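You operate a simulated robot arm through the tools that you are given. There is no shell and no other tool. Be economical: measure what you need, move in short steps, check, and stop when the job is done.

You are at the controls of a simulated two-armed robot. One attempt, no reset.

TASK
Take the lid off the tin labelled "black" on the green top of unit three and lay it down there. Then shut the proof bench drawer. Then shut the dryer drawer. Then put the paper block on the top of the stone slab away on the top of the dark cabinet by the delivery. Then open the oil lid of unit four. Do these in the order given.

Only the result counts: the job must be done as asked and must still hold three seconds after the hand-in. Knocking over, shifting, dropping, spilling or breaking anything else fails it. A push-on lid holds only when it is set on centred and level and pressed home; a screw cap is set on level and turned clockwise until tight.

THE ROBOT
Two 7-joint arms with two-finger parallel grippers on one trunk, on a base that drives. Base frame: it is fixed to the floor where the robot stands at the start and does not move with it; the origin is under the middle of the robot, x ahead of it, y to its left, z up. Lengths are in m, angles in rad, forces in N, time in s.
The left shoulder is at the start at [0.062, 0.196, 1.229], the right one opposite. With the tool pointing down near the work surface each hand reaches from about 0.28 to 0.7 m from the robot's upright axis, wherever it stands, measured 20 degrees to its own side. Places, roughly: dryer drawer [-2.1, 2.9, 0.9]; oil lid of unit four [2.1, -1.9, 1]; paper block (6x12x2 cm) [-2, -1.9, 0.9]; proof bench drawer [-1.9, 2.9, 0.7]; tin [0.5, -0.25, 1]; top of the dark cabinet by the delivery (15x26 cm) [2.68, -4.28, 0.84]. Payload 1.57 kg a hand.
The TCP of each hand is the grasp point between the finger pads, 0.03 m short of the fingertips. In the tool frame z runs along the fingers and y along their closing line. Largest opening 0.11 m; finger width 0.024, thickness 0.012; the body of the gripper, 0.048 by 0.112 m, starts 0.078 m behind the TCP.
Orientation is that of the tool frame in the base frame, as a unit quaternion [x, y, z, w]. With the fingers straight down and closing along the base's y, the tool's x points along the base's -x, its y along +y and its z along -z.

THE INTERFACE
- The arms move only by the tool move_arm. It takes "left_series", "right_series" or both (then of equal length, played together; a hand with none holds still); each is a list of rows, each an object of numbers (a shift or turn left out is 0, a gripper value left out holds the last): "tx", "ty", "tz": the shift along the tool's x, y, z in m; "wx", "wy", "wz": the turn, a rotation vector about the tool's x, y, z in rad; "grip": the opening, from 0 (shut) to 1 (fully open). In form: [{"tx": .., "ty": .., "tz": .., "wx": .., "wy": .., "wz": .., "grip": ..}, ...]. A call has 1 to 10 rows; each row shifts and turns the commanded pose from where the row before left it, along the tool's axes as they then stand. Each row takes 0.2 s and may step no farther than 0.05 m and 0.15 rad from the row before; otherwise, or with a gripper value out of range, the whole call is refused. Where a pose cannot be reached the arm comes as near as it can. A force on the tool above 40 N (or 10 N above the force at the start of the call, whichever is more), or a blocked arm, ends the call early, and 0.2 s more pass. Each finger travels about 0.072 m/s and halts on what it meets, pressing with about 28 N; the grip force reading is that of the motor and also rises with nothing between the fingers. The clock runs only during rows and for 0.2 s after the last one: add rows that do not move to give the fingers time. The reply holds the time, the measured pose of the TCP, the force on the tool along the base axes, the opening and the grip force, in the units named above and with some noise, with the torque about the TCP (base axes, N m) and any sound that the robot's microphone picked up, and new pictures: "show" is both (left out), scene, wrist or none (wrist: the cameras of the hands that moved).
- Cameras (640 x 400 px; columns grow to the right, rows downward): "scene" is now at [0.1176, -0.0301, 1.8036]; the picture's right is [-0.37, -0.93, -0.00], its down [-0.73, 0.29, -0.62] and it looks along [0.58, -0.23, -0.78] (base axes); focal length 276 px, centre (320, 200). "left" rides on the left gripper at [0.07, -0.016, -0.141] in its tool frame; the picture's right is [0.23, 0.97, 0.00], its down [-0.86, 0.20, -0.48] and it looks along [-0.47, 0.11, 0.88] (tool axes); focal length 222 px, centre (320, 200). "right" rides on the right gripper at [0.07, 0.016, -0.141] in its tool frame; the picture's right is [-0.23, 0.97, 0.00], its down [-0.85, -0.20, -0.48] and it looks along [-0.47, -0.11, 0.88] (tool axes); focal length 222 px, centre (320, 200). There is no depth. A picture from a camera that has moved, and an enlarged one, comes with that camera's place and axes in the base frame and with its lens. The place of the scene camera against the robot may be out by one fixed shift of up to 0.025 m in any direction.
- raise_lower(by): slides the trunk up (or, below 0, down) by that many m; the arms and the scene camera ride with it, the base frame stays. It gives what a move gives, with no picture.
- base_move(legs): drives the robot by 1 to 6 legs, each [ahead, left, turn to the left] in m, m and rad, along the robot's own axes; the way and the turn of a leg run together, so that a leg with both is an arc; at most 1.5 m and 3.142 rad a leg. The arms and the cameras ride along, it lands a little off, and it stops where it bumps. It gives what a move gives, and a new picture of the scene camera.
- turn_head(pan, tilt): turns the head with the scene camera to pan (to the left, within 1.501 rad either way) and tilt (down, from -0.506 to 1.204), counted from straight ahead of the robot. It gives what a move gives, and a new picture of the scene camera.
- zoom(camera, box): a new picture of the part [left, top, right, bottom] of that camera's present view, enlarged. It takes no simulated time.
- job_done(): hands the job in; it is judged then, once.

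Go step by step. Nothing tells you exact positions but the pictures and the camera data: compare them with the known pose of the tool, close in by small moves and look again before you grip or let go. The budget is 165 turns and 260 pictures, counting those below and the enlarged ones. Unless the task says otherwise, let go and move clear before handing in.

The tools are called after "Call:" as name(argument=value, ...) on one line, values as JSON. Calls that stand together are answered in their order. move_arm: Moves the arms, as the interface text tells. Its arguments: {"type":"object","properties":{"left_series":{"type":"array","items":{"type":"object","properties":{"tx":{"type":"number"},"ty":{"type":"number"},"tz":{"type":"number"},"wx":{"type":"number"},"wy":{"type":"number"},"wz":{"type":"number"},"grip":{"type":"number"}}}},"right_series":{"type":"array","items":{"type":"object","properties":{"tx":{"type":"number"},"ty":{"type":"number"},"tz":{"type":"number"},"wx":{"type":"number"},"wy":{"type":"number"},"wz":{"type":"number"},"grip":{"type":"number"}}}},"show":{"type":"string","enum":["both","scene","wrist","none"]}},"required":[]} The other tools are called the same way: raise_lower (by) slides the trunk up or down; base_move (legs) drives the base; turn_head (pan, tilt) turns the head that bears the scene camera; zoom (camera, box) takes an enlarged picture of a part of a camera's view; job_done () hands the job in.

At the start:

```text
time_s: 0.0
left_position: [0.4777, -0.0224, 1.3364]
left_ee_rot: [0.001, 1.0, 0.0, 0.0]
left_contact_force: [0.5, 0.2, 0.0]
left_wrist_torque: [0.04, 0.03, 0.0]
left_grip_width: 0.1097
left_gripper_force: 0.1
right_position: [0.3429, -0.3452, 1.3023]
right_ee_rot: [0.0, 1.0, 0.001, -0.001]
right_contact_force: [-0.1, 0.2, 0.5]
right_wrist_torque: [0.0, 0.01, 0.02]
right_grip_width: 0.1101
right_gripper_force: 0.0
trunk travel left (down, up): [-0.825, 0.165]
robot x, y, heading: [0.0007, -0.001, -0.002]
head pan, tilt: [-0.379, 0.895]
```

scene: 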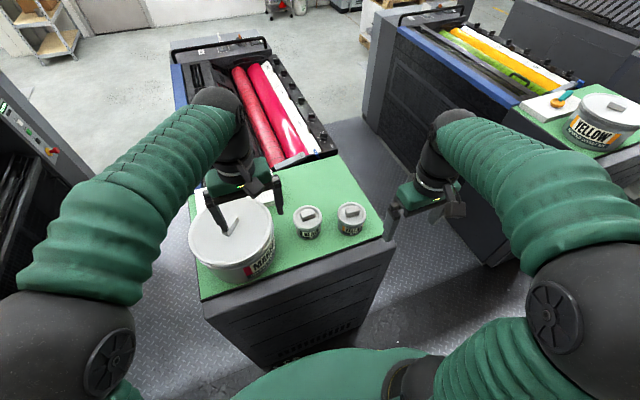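
right: 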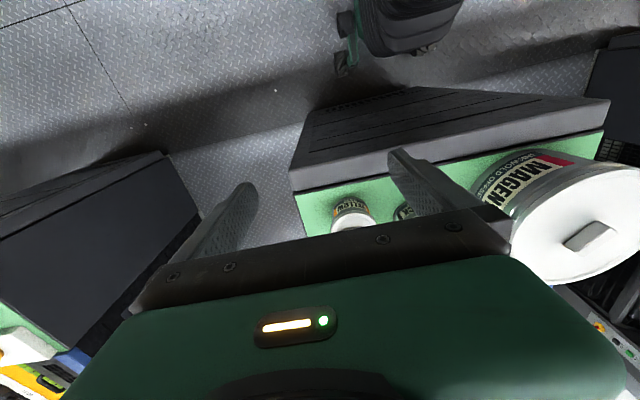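
left: 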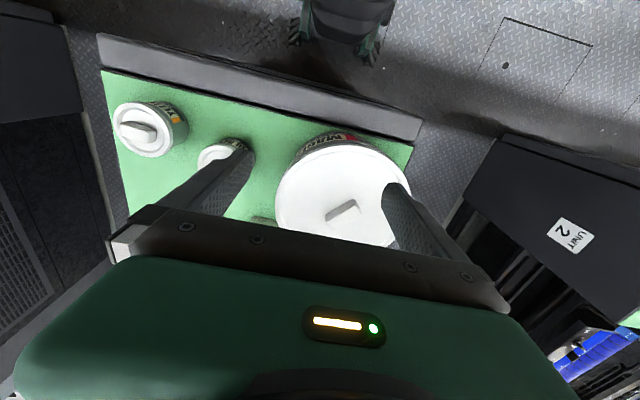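

I see the green top with a large magenta tin and two small tins. I zoom to read the labels.

Call:
zoom(camera="scene", box=[270, 180, 390, 255])

Call:
zoom(camera="left", box=[90, 80, 290, 205])

```text
5.33 times, centred on (330, 218) of scene
camera zoom: at [0.1176, -0.0301, 1.8036], right [-0.37, -0.93, 0.0], down [-0.73, 0.29, -0.62], along [0.58, -0.23, -0.78], focal length 1473 px, centre (267, 107)
```

zoom: 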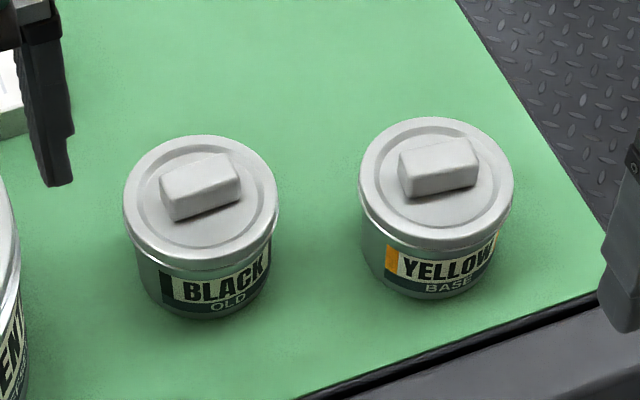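

```text
3.20 times, centred on (190, 142) of left
camera zoom: at [0.4082, -0.0378, 1.4751], right [-0.23, 0.97, 0.0], down [0.86, 0.2, 0.48], along [0.47, 0.11, -0.88], focal length 711 px, centre (736, 384)
```

zoom: 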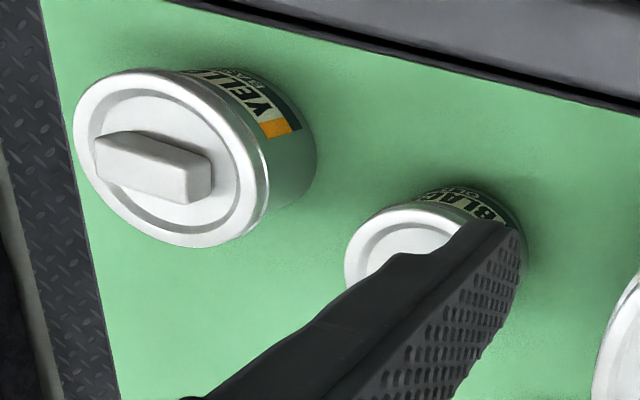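

Black is the middle small tin, around (0.62, -0.2, 1.0), with a knob lying roughly along y. I turn the right hand by 90° so that it closes along x, and move the left hand out of the way.

Call:
move_arm(right_series=[{"wz": -0.15}, {"wz": -0.15}, {"wz": -0.15}, {"wz": -0.15}, {"wz": -0.15}, {"wz": -0.15}, {"wz": -0.15}, {"wz": -0.15}, {"wz": -0.15}, {"wz": -0.15}], left_series=[{"ty": 0.04}, {"ty": 0.04}, {"ty": 0.04}, {"ty": 0.04}, {"ty": 0.04}, {"ty": 0.03}, {"tx": 0.03}, {"tx": 0.03}, {"tx": 0.03}, {}], show="both")

```text
time_s: 2.2
left_position: [0.3877, 0.2074, 1.3345]
left_ee_rot: [0.0, 1.0, 0.001, 0.0]
left_contact_force: [0.1, 0.3, -1.0]
left_wrist_torque: [0.02, 0.01, -0.01]
left_grip_width: 0.1099
left_gripper_force: 0.0
right_position: [0.343, -0.3448, 1.3021]
right_ee_rot: [-0.682, 0.731, 0.001, -0.001]
right_contact_force: [0.4, 0.3, 0.5]
right_wrist_torque: [-0.03, -0.01, 0.01]
right_grip_width: 0.11
right_gripper_force: 0.1
trunk travel left (down, up): [-0.825, 0.165]
robot x, y, heading: [-0.0034, 0.0013, -0.002]
head pan, tilt: [-0.379, 0.895]
camera scene: at [0.1179, -0.0286, 1.8036], right [-0.37, -0.93, 0.0], down [-0.73, 0.29, -0.62], along [0.58, -0.23, -0.78], focal length 276 px, centre (320, 200)
camera right: at [0.3232, -0.4136, 1.4443], right [-0.96, 0.29, 0.0], down [0.26, 0.84, 0.48], along [0.14, 0.46, -0.88], focal length 222 px, centre (320, 200)
camera left: at [0.3176, 0.1911, 1.4748], right [-0.23, 0.97, 0.0], down [0.86, 0.2, 0.48], along [0.47, 0.11, -0.88], focal length 222 px, centre (320, 200)
```

scene: 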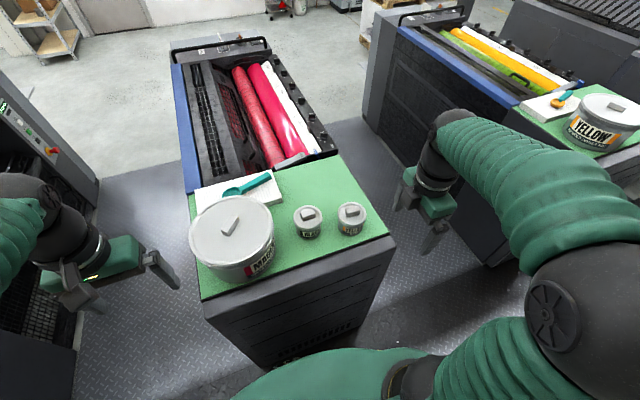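
right: 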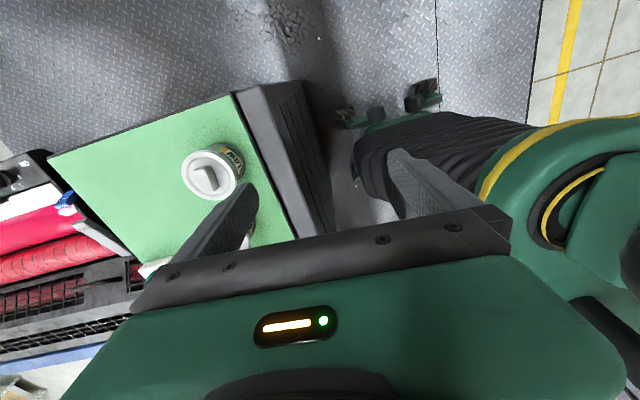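
left: 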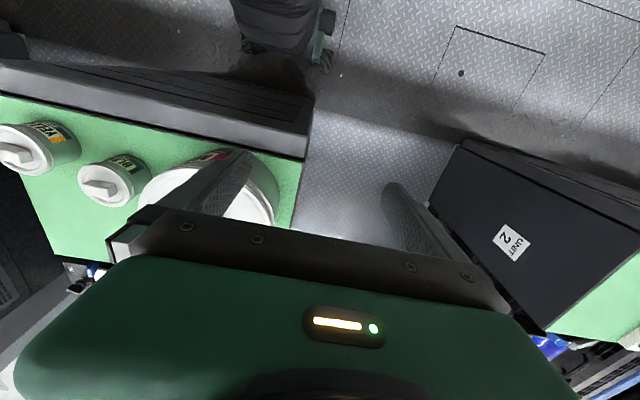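

The lid top is near z≈1.085, at about (0.583, -0.175). I move the right hand over it.

Call:
move_arm(right_series=[{"wz": -0.07}, {"ty": -0.04, "tx": -0.02}, {"ty": -0.04, "tx": -0.02}, {"ty": -0.04, "tx": -0.02}, {"ty": -0.04, "tx": -0.03}, {"ty": -0.04, "tx": -0.03}, {"ty": -0.035, "tx": -0.03}, {"tz": 0.04, "tx": -0.015}, {"tz": 0.03}, {}], show="both")

```text
time_s: 4.4
left_position: [0.388, 0.207, 1.3345]
left_ee_rot: [-0.001, 1.0, 0.0, 0.0]
left_contact_force: [0.5, 0.9, 0.1]
left_wrist_torque: [-0.04, 0.01, 0.0]
left_grip_width: 0.1098
left_gripper_force: 0.1
right_position: [0.5797, -0.1767, 1.2354]
right_ee_rot: [-0.706, 0.708, 0.001, -0.001]
right_contact_force: [0.5, 0.0, 0.9]
right_wrist_torque: [0.01, -0.04, -0.02]
right_grip_width: 0.1101
right_gripper_force: 0.1
trunk travel left (down, up): [-0.825, 0.165]
robot x, y, heading: [0.0036, -0.0017, -0.002]
head pan, tilt: [-0.379, 0.895]
camera scene: at [0.1194, -0.0289, 1.8035], right [-0.37, -0.93, 0.0], down [-0.73, 0.29, -0.62], along [0.58, -0.23, -0.78], focal length 276 px, centre (320, 200)
camera right: at [0.5636, -0.247, 1.3765], right [-0.97, 0.23, 0.0], down [0.2, 0.85, 0.48], along [0.11, 0.47, -0.88], focal length 222 px, centre (320, 200)
```

scene: 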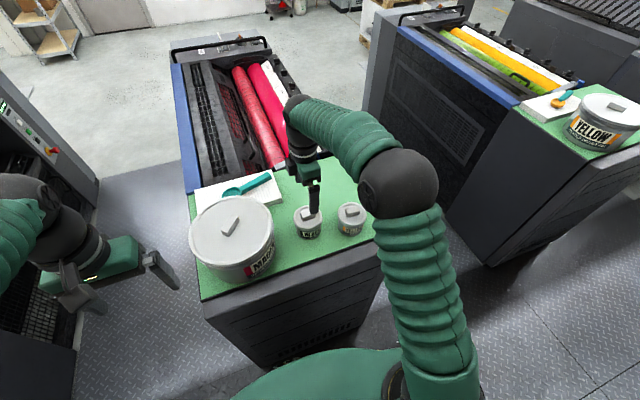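
right: 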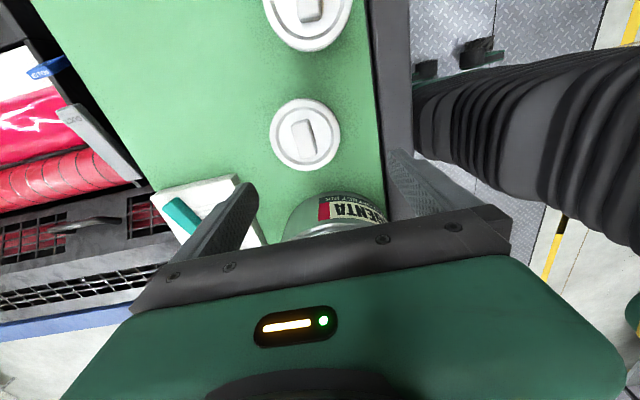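

Call:
zoom(camera="right", box=[260, 90, 356, 180])

```text
4.44 times, centred on (308, 135) of right
camera zoom: at [0.5636, -0.247, 1.3765], right [-0.97, 0.23, 0.0], down [0.2, 0.85, 0.48], along [0.11, 0.47, -0.88], focal length 987 px, centre (373, 489)
```

zoom: 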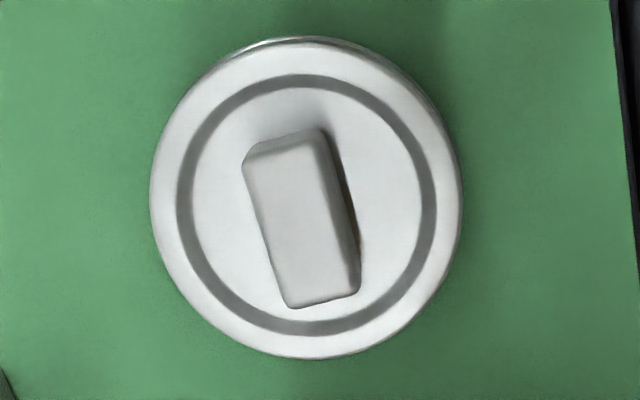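

The knob lies exactly along y, about 2 × 4.5 cm, centred near (0.598, -0.183). I line up and go lower.

Call:
move_arm(right_series=[{"ty": -0.018, "tx": 0.006}, {"tz": 0.04}, {"tz": 0.04}, {"tz": 0.02}, {}], show="both")

```text
time_s: 5.6
left_position: [0.3866, 0.2086, 1.336]
left_ee_rot: [0.0, 1.0, 0.0, 0.0]
left_contact_force: [0.1, 0.2, -0.5]
left_wrist_torque: [0.0, 0.0, -0.02]
left_grip_width: 0.1101
left_gripper_force: 0.0
right_position: [0.5962, -0.1852, 1.1357]
right_ee_rot: [-0.706, 0.708, 0.0, 0.0]
right_contact_force: [-0.2, 0.3, -0.3]
right_wrist_torque: [-0.04, 0.0, -0.02]
right_grip_width: 0.1101
right_gripper_force: 0.0
trunk travel left (down, up): [-0.825, 0.165]
robot x, y, heading: [0.0013, 0.0006, -0.003]
head pan, tilt: [-0.379, 0.895]
camera scene: at [0.1189, -0.028, 1.8036], right [-0.37, -0.93, 0.0], down [-0.73, 0.29, -0.62], along [0.58, -0.23, -0.78], focal length 276 px, centre (320, 200)
camera right: at [0.5805, -0.2555, 1.2774], right [-0.97, 0.23, 0.0], down [0.2, 0.85, 0.48], along [0.11, 0.47, -0.88], focal length 222 px, centre (320, 200)
```

scene: 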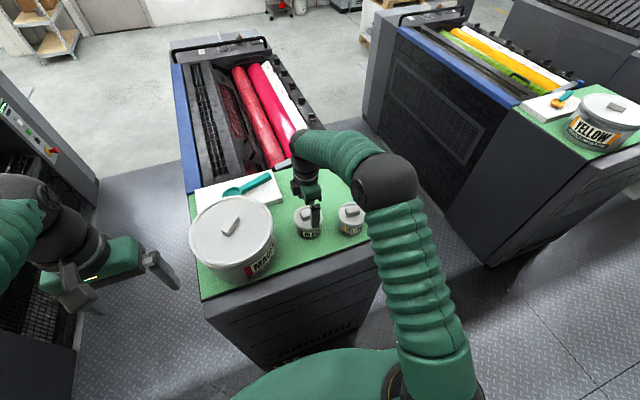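
right: 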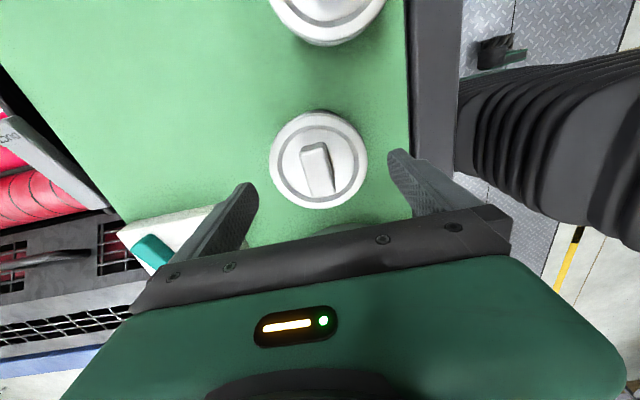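

Call:
move_arm(right_series=[{"ty": -0.006, "tx": -0.007}, {"tz": 0.025}, {"tz": 0.015}, {}], show="wrist")

Call:
zoom(camera="scene", box=[270, 160, 380, 245])

```text
time_s: 6.6
left_position: [0.3865, 0.2081, 1.335]
left_ee_rot: [0.001, 1.0, 0.0, 0.0]
left_contact_force: [-0.4, 0.3, 0.1]
left_wrist_torque: [-0.03, 0.02, -0.01]
left_grip_width: 0.1098
left_gripper_force: 0.0
right_position: [0.6003, -0.1801, 1.0942]
right_ee_rot: [0.707, -0.707, -0.001, 0.0]
right_contact_force: [-0.6, -0.7, 0.9]
right_wrist_torque: [0.03, 0.0, 0.04]
right_grip_width: 0.11
right_gripper_force: 0.1
trunk travel left (down, up): [-0.825, 0.165]
robot x, y, heading: [0.0029, -0.0009, -0.003]
head pan, tilt: [-0.379, 0.895]
camera right: at [0.5851, -0.2501, 1.2362], right [-0.97, 0.23, 0.0], down [0.2, 0.85, 0.48], along [0.11, 0.47, -0.88], focal length 222 px, centre (320, 200)
```

right: 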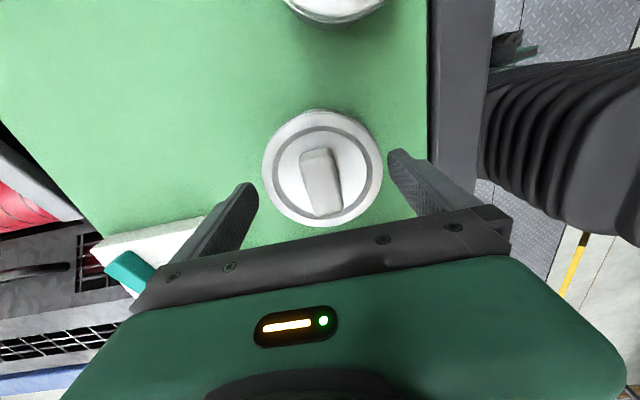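

```text
4.71 times, centred on (325, 202) of scene
camera zoom: at [0.1182, -0.0281, 1.8036], right [-0.37, -0.93, 0.0], down [-0.73, 0.29, -0.62], along [0.58, -0.23, -0.78], focal length 1300 px, centre (296, 188)
```

zoom: 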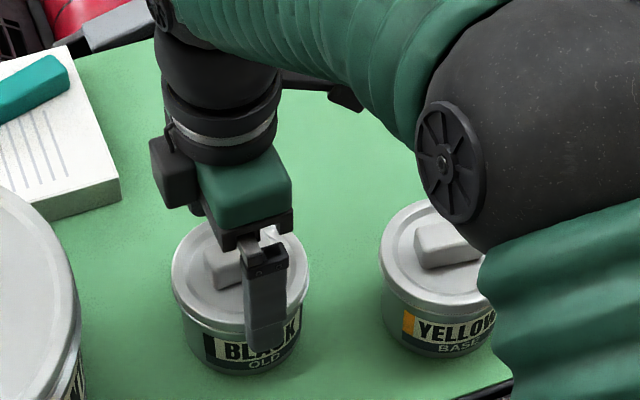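

The tips should now be around knob height. I close and read the width.

Call:
move_arm(right_series=[{"grip": 0.5}, {}, {"grip": 0.3}, {}], show="both")

Call:
zoom(camera="right", box=[220, 100, 420, 225])

```text
time_s: 7.6
left_position: [0.3861, 0.2079, 1.3354]
left_ee_rot: [0.0, 1.0, 0.0, 0.001]
left_contact_force: [0.4, -0.2, 0.1]
left_wrist_torque: [0.02, -0.01, 0.0]
left_grip_width: 0.1101
left_gripper_force: 0.0
right_position: [0.6017, -0.1799, 1.0949]
right_ee_rot: [-0.707, 0.708, -0.001, 0.0]
right_contact_force: [-1.3, 0.7, 0.9]
right_wrist_torque: [-0.04, 0.07, -0.02]
right_grip_width: 0.0877
right_gripper_force: 28.3
trunk travel left (down, up): [-0.825, 0.165]
robot x, y, heading: [0.0015, 0.0013, -0.003]
head pan, tilt: [-0.379, 0.895]
camera scene: at [0.1186, -0.028, 1.8035], right [-0.37, -0.93, 0.0], down [-0.73, 0.29, -0.62], along [0.58, -0.23, -0.78], focal length 276 px, centre (320, 200)
camera right: at [0.5853, -0.25, 1.236], right [-0.97, 0.23, 0.0], down [0.2, 0.85, 0.48], along [0.11, 0.47, -0.88], focal length 222 px, centre (320, 200)
```

scene: 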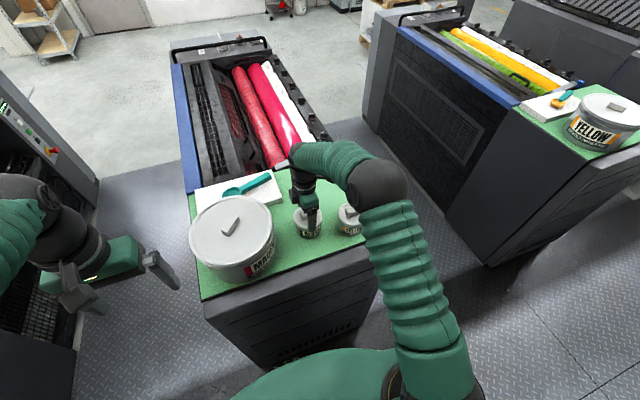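
right: 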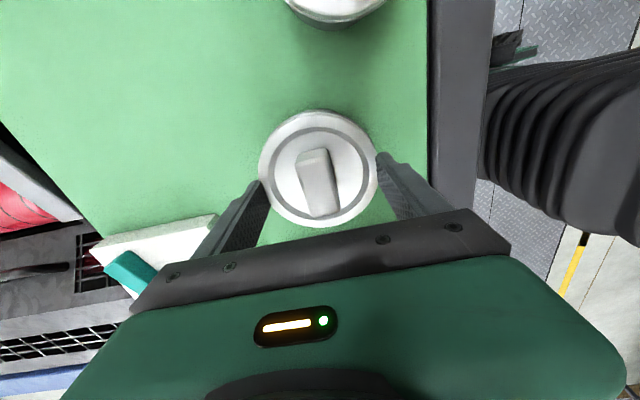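

```text
3.20 times, centred on (320, 162) of right
camera zoom: at [0.5853, -0.25, 1.236], right [-0.97, 0.23, 0.0], down [0.2, 0.85, 0.48], along [0.11, 0.47, -0.88], focal length 711 px, centre (320, 320)
```

zoom: 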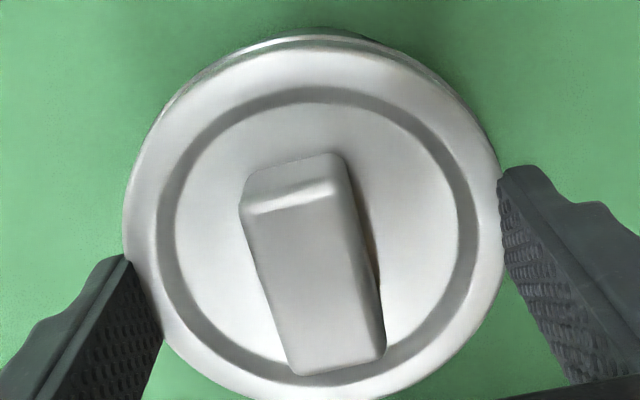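

I pinched the lid rim, so the tips are still below the lid top. I open, lift a little and close slowly again.

Call:
move_arm(right_series=[{"grip": 1.0}, {}, {"tz": -0.018}, {"grip": 0.6}, {}, {}, {"grip": 0.45}, {}], show="wrist")

Call:
zoom(camera="right", box=[220, 100, 420, 225])

Call:
zoom(camera="scene", box=[270, 160, 380, 245])

```text
time_s: 9.4
left_position: [0.3867, 0.208, 1.3353]
left_ee_rot: [0.001, 1.0, -0.001, 0.0]
left_contact_force: [0.2, -0.5, -0.5]
left_wrist_torque: [0.0, -0.01, -0.02]
left_grip_width: 0.1103
left_gripper_force: 0.1
right_position: [0.6012, -0.1804, 1.1135]
right_ee_rot: [-0.707, 0.708, -0.001, 0.0]
right_contact_force: [-0.3, -0.6, 0.0]
right_wrist_torque: [-0.02, 0.0, 0.01]
right_grip_width: 0.0492
right_gripper_force: 0.0
trunk travel left (down, up): [-0.825, 0.165]
robot x, y, heading: [-0.0022, 0.0006, -0.001]
head pan, tilt: [-0.379, 0.895]
camera right: at [0.5864, -0.2501, 1.2542], right [-0.97, 0.23, 0.0], down [0.2, 0.85, 0.48], along [0.11, 0.47, -0.88], focal length 222 px, centre (320, 200)
```

right: 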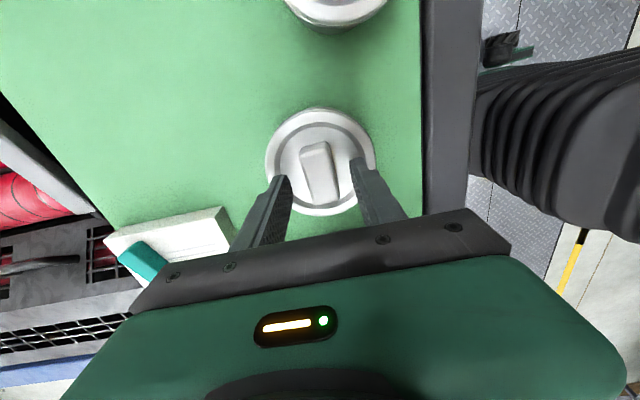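

```text
3.20 times, centred on (320, 162) of right
camera zoom: at [0.5864, -0.2501, 1.2542], right [-0.97, 0.23, 0.0], down [0.2, 0.85, 0.48], along [0.11, 0.47, -0.88], focal length 711 px, centre (320, 320)
```

zoom: 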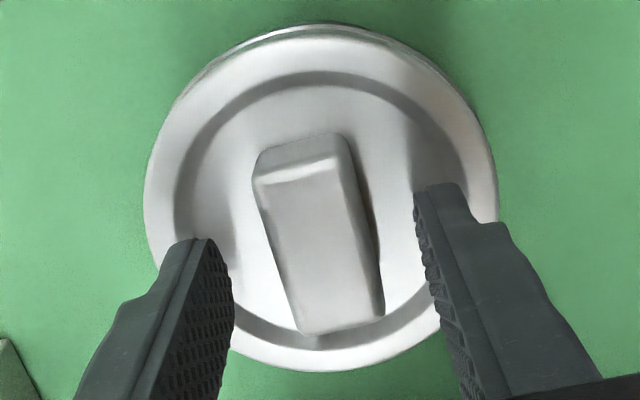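

```text
4.71 times, centred on (325, 202) of scene
camera zoom: at [0.119, -0.0281, 1.8035], right [-0.37, -0.93, 0.0], down [-0.73, 0.29, -0.62], along [0.58, -0.23, -0.78], focal length 1300 px, centre (296, 188)
```

zoom: 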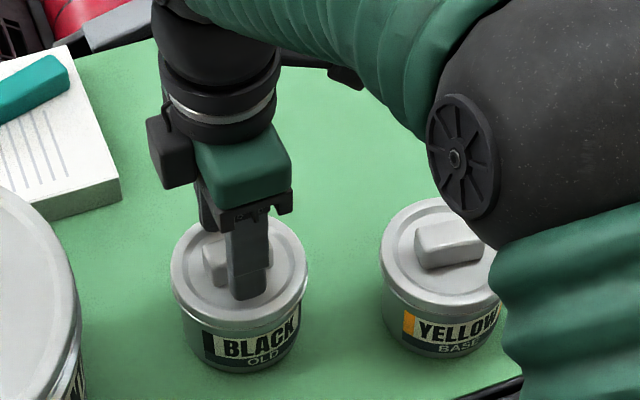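

Call:
move_arm(right_series=[{"grip": 0.3}, {}, {"grip": 0.1}, {}, {}], show="wrist")

```text
time_s: 10.6
left_position: [0.3875, 0.2077, 1.3353]
left_ee_rot: [0.0, 1.0, 0.0, 0.001]
left_contact_force: [-0.7, -0.6, 0.2]
left_wrist_torque: [-0.03, 0.02, 0.01]
left_grip_width: 0.11
left_gripper_force: 0.1
right_position: [0.6017, -0.1805, 1.1134]
right_ee_rot: [-0.706, 0.708, 0.0, -0.001]
right_contact_force: [0.1, -0.1, 0.4]
right_wrist_torque: [0.02, 0.01, -0.02]
right_grip_width: 0.0232
right_gripper_force: 28.3
trunk travel left (down, up): [-0.825, 0.165]
robot x, y, heading: [0.0011, -0.001, -0.004]
head pan, tilt: [-0.379, 0.895]
heard: snap
camera right: at [0.5861, -0.2501, 1.2543], right [-0.97, 0.23, 0.0], down [0.2, 0.85, 0.48], along [0.11, 0.47, -0.88], focal length 222 px, centre (320, 200)
```

right: 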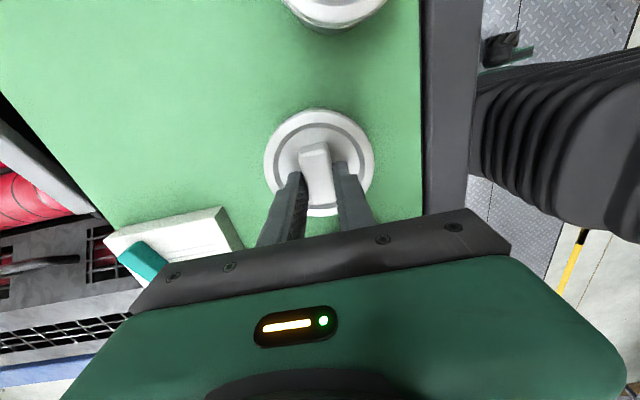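

The knob is gripped (0.023 m) and I heard a snap. I lift gently.

Call:
move_arm(right_series=[{"tz": -0.004, "grip": 0.0}, {"tz": -0.006}, {"tz": -0.01}, {"tz": -0.02}, {"tz": -0.02}, {}], show="both")

Call:
zoom(camera="scene", box=[180, 130, 400, 285])

```text
time_s: 12.0
left_position: [0.3875, 0.2064, 1.3347]
left_ee_rot: [0.0, 1.0, 0.0, 0.0]
left_contact_force: [0.4, -0.3, 0.2]
left_wrist_torque: [-0.01, -0.03, 0.02]
left_grip_width: 0.1099
left_gripper_force: 0.2
right_position: [0.6011, -0.1771, 1.1712]
right_ee_rot: [-0.706, 0.708, 0.001, 0.0]
right_contact_force: [-0.3, 0.0, -0.9]
right_wrist_torque: [0.03, 0.0, 0.01]
right_grip_width: 0.0229
right_gripper_force: 28.4
trunk travel left (down, up): [-0.825, 0.165]
robot x, y, heading: [-0.0009, 0.0002, -0.004]
head pan, tilt: [-0.379, 0.895]
camera scene: at [0.119, -0.0281, 1.8035], right [-0.37, -0.93, 0.0], down [-0.73, 0.29, -0.62], along [0.58, -0.23, -0.78], focal length 276 px, centre (320, 200)
camera right: at [0.5852, -0.2481, 1.3123], right [-0.97, 0.23, 0.0], down [0.2, 0.85, 0.48], along [0.11, 0.47, -0.88], focal length 222 px, centre (320, 200)
```

scene: 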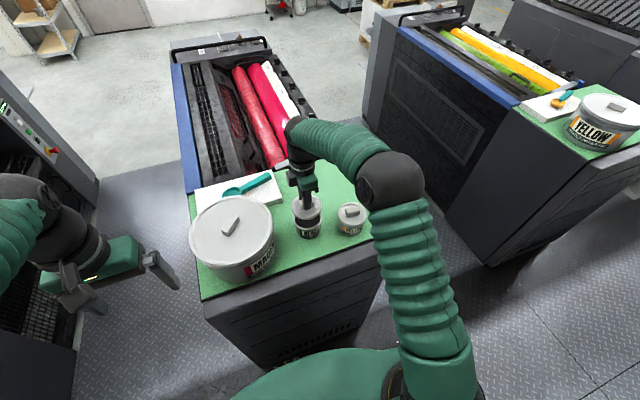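
right: 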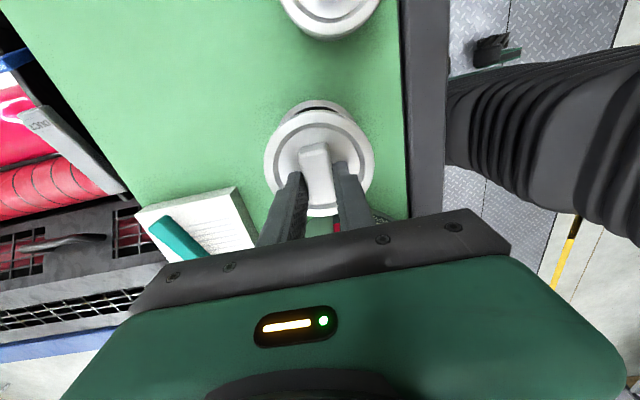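

```text
2.58 times, centred on (290, 208) of scene
camera zoom: at [0.119, -0.0281, 1.8035], right [-0.37, -0.93, 0.0], down [-0.73, 0.29, -0.62], along [0.58, -0.23, -0.78], focal length 713 px, centre (397, 181)
```

zoom: 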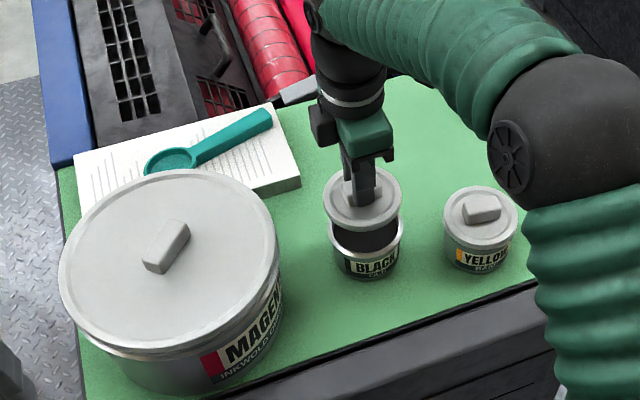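

The lid is off cleanly. There is free green surface near (0.675, -0.275); I move over it at height.

Call:
move_arm(right_series=[{"ty": -0.025, "tx": 0.03}, {"ty": -0.025, "tx": 0.03}, {"ty": -0.024, "tx": 0.038}, {}, {}], show="both")

Call:
zoom(camera="scene", box=[240, 130, 440, 270])

```text
time_s: 13.2
left_position: [0.3851, 0.2098, 1.3358]
left_ee_rot: [0.0, 1.0, 0.0, -0.001]
left_contact_force: [0.0, 0.4, -0.7]
left_wrist_torque: [-0.02, -0.01, 0.0]
left_grip_width: 0.11
left_gripper_force: 0.0
right_position: [0.6763, -0.2752, 1.1712]
right_ee_rot: [-0.707, 0.707, -0.002, 0.0]
right_contact_force: [-1.1, 0.9, -0.7]
right_wrist_torque: [-0.01, 0.0, -0.03]
right_grip_width: 0.023
right_gripper_force: 28.2
trunk travel left (down, up): [-0.825, 0.165]
robot x, y, heading: [0.0006, 0.0002, 0.002]
head pan, tilt: [-0.379, 0.895]
camera scene: at [0.1177, -0.027, 1.8036], right [-0.37, -0.93, 0.0], down [-0.73, 0.29, -0.62], along [0.58, -0.23, -0.78], focal length 276 px, centre (320, 200)
camera right: at [0.6597, -0.3448, 1.3129], right [-0.97, 0.23, 0.0], down [0.2, 0.86, 0.48], along [0.11, 0.46, -0.88], focal length 222 px, centre (320, 200)
```

scene: 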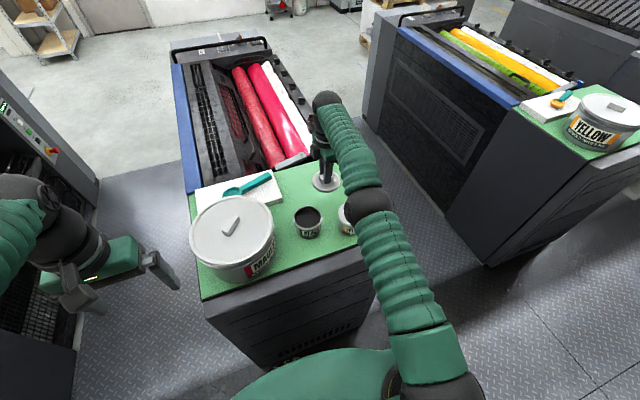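
right: 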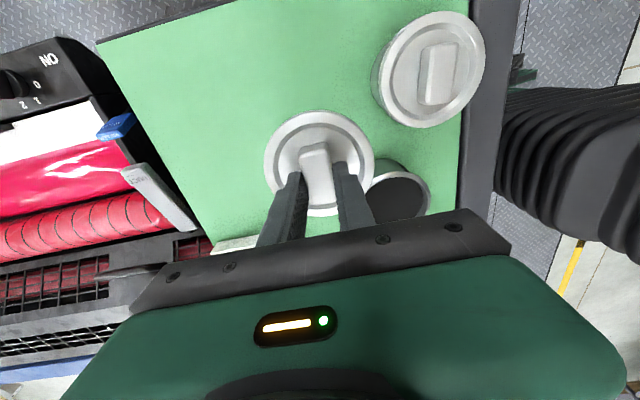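

```text
2.86 times, centred on (340, 200) of scene
camera zoom: at [0.1177, -0.027, 1.8036], right [-0.37, -0.93, 0.0], down [-0.73, 0.29, -0.62], along [0.58, -0.23, -0.78], focal length 789 px, centre (263, 200)
```

zoom: 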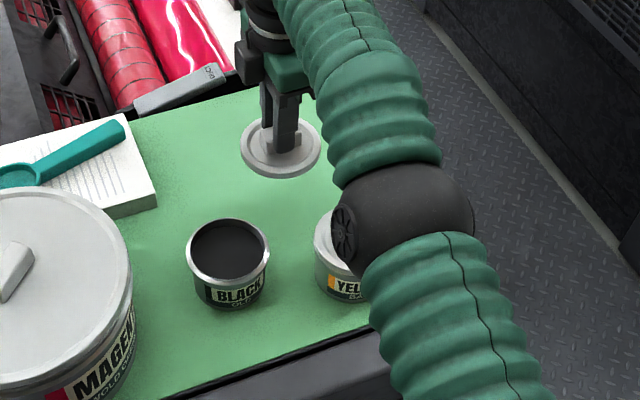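

Good spot. I lower in steps.

Call:
move_arm(right_series=[{"tz": 0.03}, {"tz": 0.03}, {"tz": 0.02}, {}], show="both")

Call:
zoom(camera="scene", box=[270, 140, 390, 245])

```text
time_s: 14.2
left_position: [0.3874, 0.2087, 1.3362]
left_ee_rot: [-0.001, 1.0, 0.0, 0.0]
left_contact_force: [-0.3, 0.6, 0.0]
left_wrist_torque: [0.01, 0.0, 0.01]
left_grip_width: 0.1099
left_gripper_force: 0.0
right_position: [0.6787, -0.2782, 1.0921]
right_ee_rot: [-0.706, 0.708, 0.0, 0.0]
right_contact_force: [0.1, 0.2, -1.0]
right_wrist_torque: [0.05, -0.02, 0.03]
right_grip_width: 0.0229
right_gripper_force: 28.0
trunk travel left (down, up): [-0.825, 0.165]
robot x, y, heading: [0.0004, -0.0023, -0.0]
head pan, tilt: [-0.379, 0.895]
camera scene: at [0.1195, -0.0287, 1.8035], right [-0.37, -0.93, 0.0], down [-0.73, 0.29, -0.62], along [0.58, -0.23, -0.78], focal length 276 px, centre (320, 200)
camera right: at [0.6625, -0.3498, 1.2331], right [-0.97, 0.23, 0.0], down [0.2, 0.85, 0.48], along [0.11, 0.47, -0.88], focal length 222 px, centre (320, 200)
```

scene: 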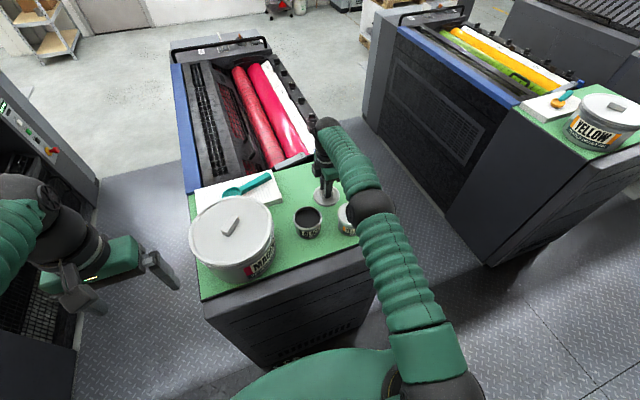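
right: 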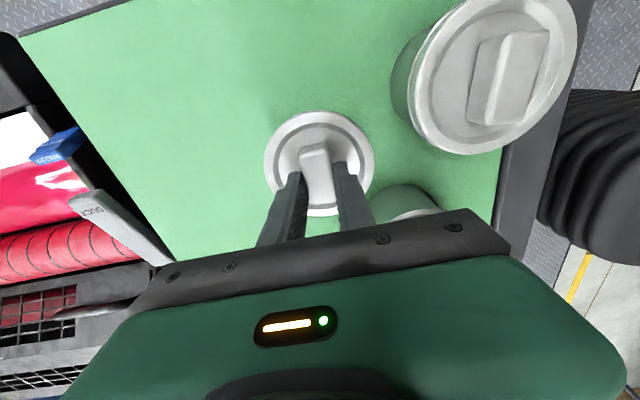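

```text
3.81 times, centred on (330, 192) of scene
camera zoom: at [0.1195, -0.0287, 1.8035], right [-0.37, -0.93, 0.0], down [-0.73, 0.29, -0.62], along [0.58, -0.23, -0.78], focal length 1052 px, centre (282, 229)
```

zoom: 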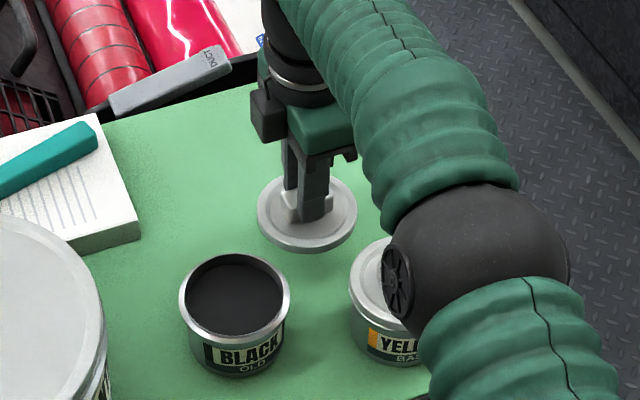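

Call:
move_arm(right_series=[{"tz": 0.012}, {"tz": 0.005}, {"tz": 0.005}, {"tz": 0.004}, {}], show="none")

Call:
zoom(camera="scene", box=[290, 160, 370, 220])

```text
time_s: 15.4
left_position: [0.3871, 0.2074, 1.3373]
left_ee_rot: [0.0, 1.0, 0.0, 0.0]
left_contact_force: [-0.4, 0.0, -0.4]
left_wrist_torque: [-0.01, -0.01, -0.02]
left_grip_width: 0.1101
left_gripper_force: 0.0
right_position: [0.6778, -0.2785, 1.0656]
right_ee_rot: [-0.706, 0.708, 0.0, 0.001]
right_contact_force: [0.0, 1.2, -0.2]
right_wrist_torque: [-0.02, 0.02, -0.02]
right_grip_width: 0.0233
right_gripper_force: 28.1
trunk travel left (down, up): [-0.825, 0.165]
robot x, y, heading: [0.0, -0.0021, 0.003]
head pan, tilt: [-0.379, 0.895]
```

```text
6.67 times, centred on (330, 190) of scene
camera zoom: at [0.1194, -0.0287, 1.8035], right [-0.37, -0.93, 0.0], down [-0.73, 0.29, -0.62], along [0.58, -0.23, -0.78], focal length 1841 px, centre (253, 267)
```

zoom: 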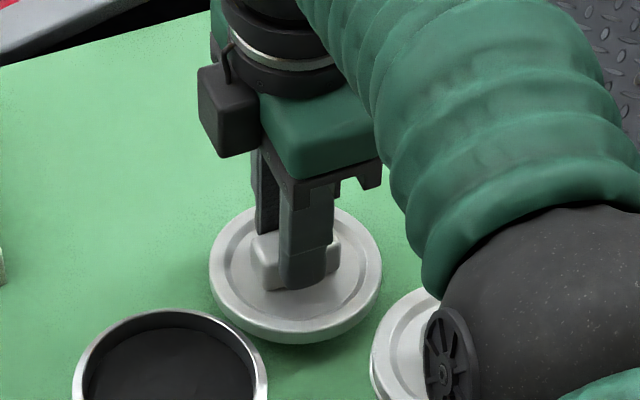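

Call:
move_arm(right_series=[{"tz": 0.004}, {"tz": 0.004}, {"tz": 0.003}, {}], show="none")

Call:
zoom(camera="scene", box=[290, 160, 370, 220])

```text
time_s: 16.4
left_position: [0.387, 0.2078, 1.3343]
left_ee_rot: [0.0, 1.0, 0.001, 0.0]
left_contact_force: [-0.6, 0.6, 0.5]
left_wrist_torque: [-0.01, -0.01, 0.02]
left_grip_width: 0.1102
left_gripper_force: 0.0
right_position: [0.6767, -0.2783, 1.055]
right_ee_rot: [-0.706, 0.708, 0.0, 0.0]
right_contact_force: [0.1, -0.2, -0.3]
right_wrist_torque: [0.01, 0.02, -0.03]
right_grip_width: 0.023
right_gripper_force: 28.0
trunk travel left (down, up): [-0.825, 0.165]
robot x, y, heading: [-0.0008, -0.0012, 0.001]
head pan, tilt: [-0.379, 0.895]
```

```text
6.67 times, centred on (330, 190) of scene
camera zoom: at [0.1191, -0.0287, 1.8035], right [-0.37, -0.93, 0.0], down [-0.73, 0.29, -0.62], along [0.58, -0.23, -0.78], focal length 1841 px, centre (253, 267)
```

zoom: 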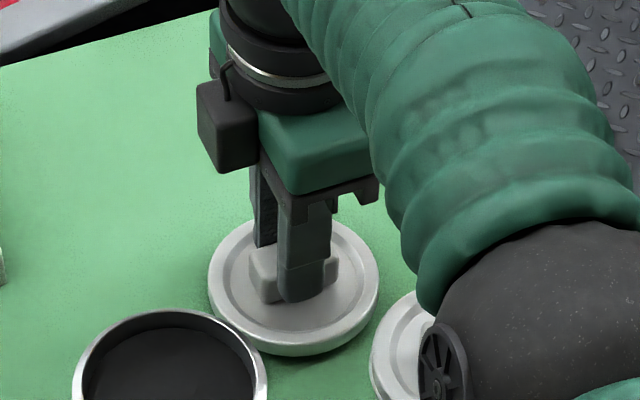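

Call:
move_arm(right_series=[{"tz": 0.004}, {"tz": 0.004}, {"tz": 0.004}, {}], show="wrist")

Call:
zoom(camera="scene", box=[290, 160, 370, 220])

```text
time_s: 17.4
left_position: [0.3869, 0.2072, 1.3361]
left_ee_rot: [0.0, 1.0, 0.0, -0.001]
left_contact_force: [-0.2, -0.1, -0.2]
left_wrist_torque: [-0.02, -0.01, -0.02]
left_grip_width: 0.1103
left_gripper_force: 0.0
right_position: [0.6773, -0.2767, 1.0428]
right_ee_rot: [-0.706, 0.708, 0.0, 0.0]
right_contact_force: [-0.3, 0.2, -0.1]
right_wrist_torque: [0.01, 0.0, 0.03]
right_grip_width: 0.0234
right_gripper_force: 28.0
trunk travel left (down, up): [-0.825, 0.165]
robot x, y, heading: [0.0029, -0.0, 0.001]
head pan, tilt: [-0.379, 0.895]
camera right: at [0.6615, -0.347, 1.1837], right [-0.97, 0.23, 0.0], down [0.2, 0.85, 0.48], along [0.11, 0.47, -0.88], focal length 222 px, centre (320, 200)
```

right: 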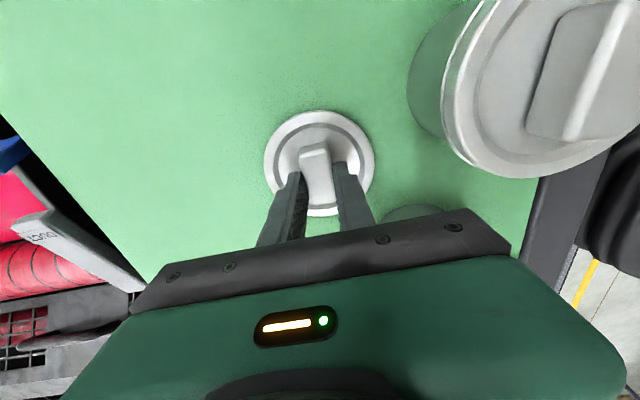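

```text
6.67 times, centred on (330, 190) of scene
camera zoom: at [0.1192, -0.0286, 1.8035], right [-0.37, -0.93, 0.0], down [-0.73, 0.29, -0.62], along [0.58, -0.23, -0.78], focal length 1841 px, centre (253, 267)
```

zoom: 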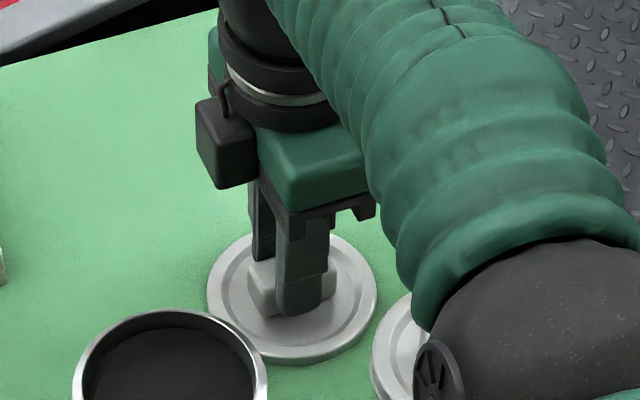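

Call:
move_arm(right_series=[{"tz": 0.003}, {"tz": 0.003}, {"tz": 0.003}, {}], show="none")

Call:
zoom(camera="scene", box=[290, 160, 370, 220])

```text
time_s: 18.4
left_position: [0.3838, 0.2094, 1.3357]
left_ee_rot: [0.0, 1.0, -0.001, 0.001]
left_contact_force: [-0.2, -0.8, -0.1]
left_wrist_torque: [0.03, 0.0, 0.04]
left_grip_width: 0.1102
left_gripper_force: 0.1
right_position: [0.6772, -0.2768, 1.0399]
right_ee_rot: [-0.706, 0.708, -0.005, 0.002]
right_contact_force: [9.2, -6.0, 35.0]
right_wrist_torque: [-0.12, -0.27, 0.01]
right_grip_width: 0.0237
right_gripper_force: 27.9
trunk travel left (down, up): [-0.825, 0.165]
robot x, y, heading: [-0.0016, 0.0008, 0.003]
head pan, tilt: [-0.379, 0.895]
```

```text
6.67 times, centred on (330, 190) of scene
camera zoom: at [0.1131, -0.0266, 1.8044], right [-0.37, -0.93, 0.0], down [-0.72, 0.29, -0.63], along [0.58, -0.23, -0.78], focal length 1841 px, centre (253, 267)
```

zoom: 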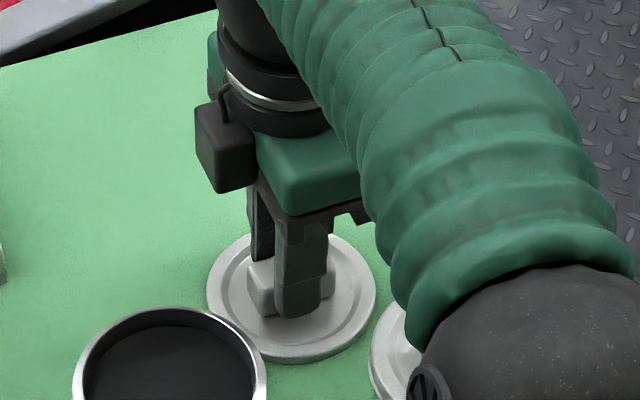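

The lid touches down. I relieve the pressure, open and rise.

Call:
move_arm(right_series=[{"tz": -0.006}, {}, {"grip": 0.45}, {}, {}, {"tz": -0.02}, {"tz": -0.04}, {"tz": -0.04}, {"tz": -0.04}], show="both")

Call:
zoom(camera="scene", box=[180, 130, 400, 285])

```text
time_s: 20.4
left_position: [0.3866, 0.2073, 1.3364]
left_ee_rot: [0.0, 1.0, 0.0, 0.001]
left_contact_force: [-0.1, -0.5, -0.3]
left_wrist_torque: [0.01, 0.01, -0.02]
left_grip_width: 0.11
left_gripper_force: 0.0
right_position: [0.6713, -0.2788, 1.1838]
right_ee_rot: [-0.707, 0.708, 0.001, -0.001]
right_contact_force: [0.5, -0.4, 0.3]
right_wrist_torque: [-0.02, 0.03, -0.01]
right_grip_width: 0.0494
right_gripper_force: 0.0
right hand out of reach, approached as far as the arm can: row 9
trunk travel left (down, up): [-0.825, 0.165]
robot x, y, heading: [0.001, 0.0003, 0.0]
head pan, tilt: [-0.379, 0.895]
camera scene: at [0.1197, -0.0283, 1.8035], right [-0.37, -0.93, 0.0], down [-0.73, 0.29, -0.62], along [0.58, -0.23, -0.78], focal length 276 px, centre (320, 200)
camera right: at [0.6565, -0.3484, 1.3243], right [-0.97, 0.23, 0.0], down [0.2, 0.85, 0.48], along [0.11, 0.47, -0.88], focal length 222 px, centre (320, 200)
```

scene: 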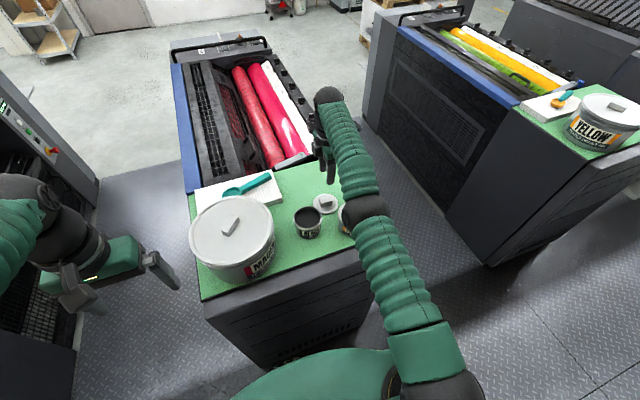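
right: 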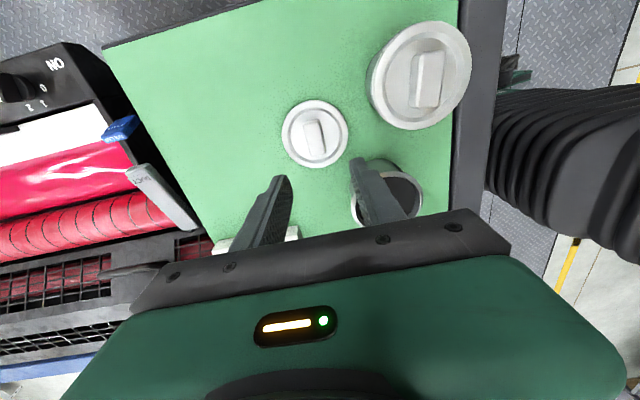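

```text
2.58 times, centred on (290, 208) of scene
camera zoom: at [0.1197, -0.0283, 1.8035], right [-0.37, -0.93, 0.0], down [-0.73, 0.29, -0.62], along [0.58, -0.23, -0.78], focal length 713 px, centre (397, 181)
```

zoom: 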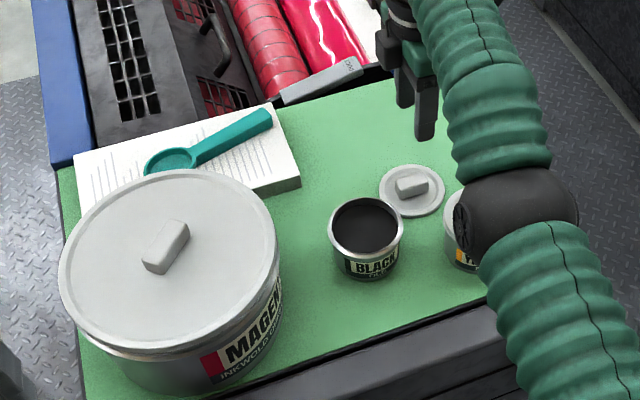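

The lid is laid flat next to the tin, and both tins are upright. I retract the right hand and look around.

Call:
move_arm(right_series=[{"ty": 0.03, "tz": -0.02}, {"ty": 0.04, "tz": -0.03}, {"ty": 0.04, "tz": -0.03}, {"ty": 0.04, "tz": -0.03}, {"ty": 0.045}, {"ty": 0.045}, {"ty": 0.045, "tx": 0.02}, {"ty": 0.03, "tx": 0.03}, {}], show="none")

Call:
turn_head(pan=1.5, tilt=0.35)

Call:
turn_head(pan=-1.5, tilt=0.35)

```text
time_s: 22.4
left_position: [0.3866, 0.2069, 1.3347]
left_ee_rot: [0.0, 1.0, 0.001, 0.0]
left_contact_force: [-0.4, 0.3, 0.6]
left_wrist_torque: [-0.02, 0.01, -0.02]
left_grip_width: 0.1101
left_gripper_force: 0.0
right_position: [0.6054, -0.3343, 1.35]
right_ee_rot: [0.708, -0.706, -0.002, 0.002]
right_contact_force: [-0.2, 0.5, 0.2]
right_wrist_torque: [0.02, -0.02, 0.01]
right_grip_width: 0.0495
right_gripper_force: 0.0
right hand out of reach, approached as far as the arm can: row 1, 2, 3, 4, 5, 6, 7, 8
trunk travel left (down, up): [-0.825, 0.165]
robot x, y, heading: [-0.0006, 0.0005, -0.002]
head pan, tilt: [-0.379, 0.895]
```

```text
time_s: 24.2
left_position: [0.3871, 0.2078, 1.3358]
left_ee_rot: [0.0, 1.0, 0.0, 0.0]
left_contact_force: [-0.6, 0.1, -0.4]
left_wrist_torque: [0.02, 0.01, 0.01]
left_grip_width: 0.1103
left_gripper_force: 0.1
right_position: [0.6071, -0.3338, 1.3495]
right_ee_rot: [0.708, -0.707, -0.003, 0.002]
right_contact_force: [0.3, -0.4, -0.6]
right_wrist_torque: [-0.03, 0.04, 0.03]
right_grip_width: 0.0495
right_gripper_force: 0.1
trunk travel left (down, up): [-0.825, 0.165]
robot x, y, heading: [0.0021, 0.0002, 0.005]
head pan, tilt: [1.499, 0.351]
camera scene: at [0.0552, 0.0921, 1.8509], right [1.0, -0.07, 0.0], down [-0.03, -0.34, -0.94], along [0.07, 0.94, -0.34], focal length 276 px, centre (320, 200)
```

scene: 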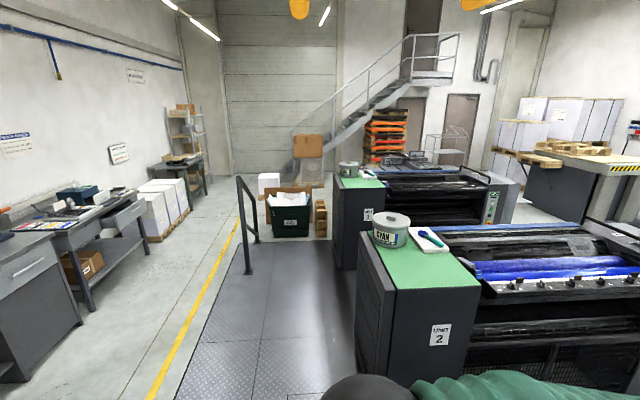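

```text
time_s: 26.9
left_position: [0.387, 0.2073, 1.3359]
left_ee_rot: [0.0, 1.0, 0.001, 0.0]
left_contact_force: [-0.6, -0.5, -0.7]
left_wrist_torque: [-0.03, 0.0, 0.01]
left_grip_width: 0.1103
left_gripper_force: 0.0
right_position: [0.6074, -0.3345, 1.3499]
right_ee_rot: [0.708, -0.706, -0.003, 0.003]
right_contact_force: [0.5, 0.9, 0.9]
right_wrist_torque: [-0.03, 0.01, 0.01]
right_grip_width: 0.0494
right_gripper_force: 0.0
trunk travel left (down, up): [-0.825, 0.165]
robot x, y, heading: [0.0007, -0.0002, -0.001]
head pan, tilt: [-1.499, 0.351]
camera scene: at [0.0552, -0.0938, 1.8508], right [-1.0, -0.07, 0.0], down [-0.03, 0.34, -0.94], along [0.07, -0.94, -0.34], focal length 276 px, centre (320, 200)
```

scene: 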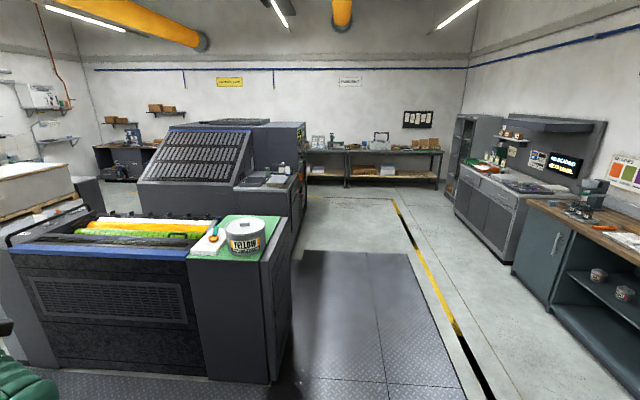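

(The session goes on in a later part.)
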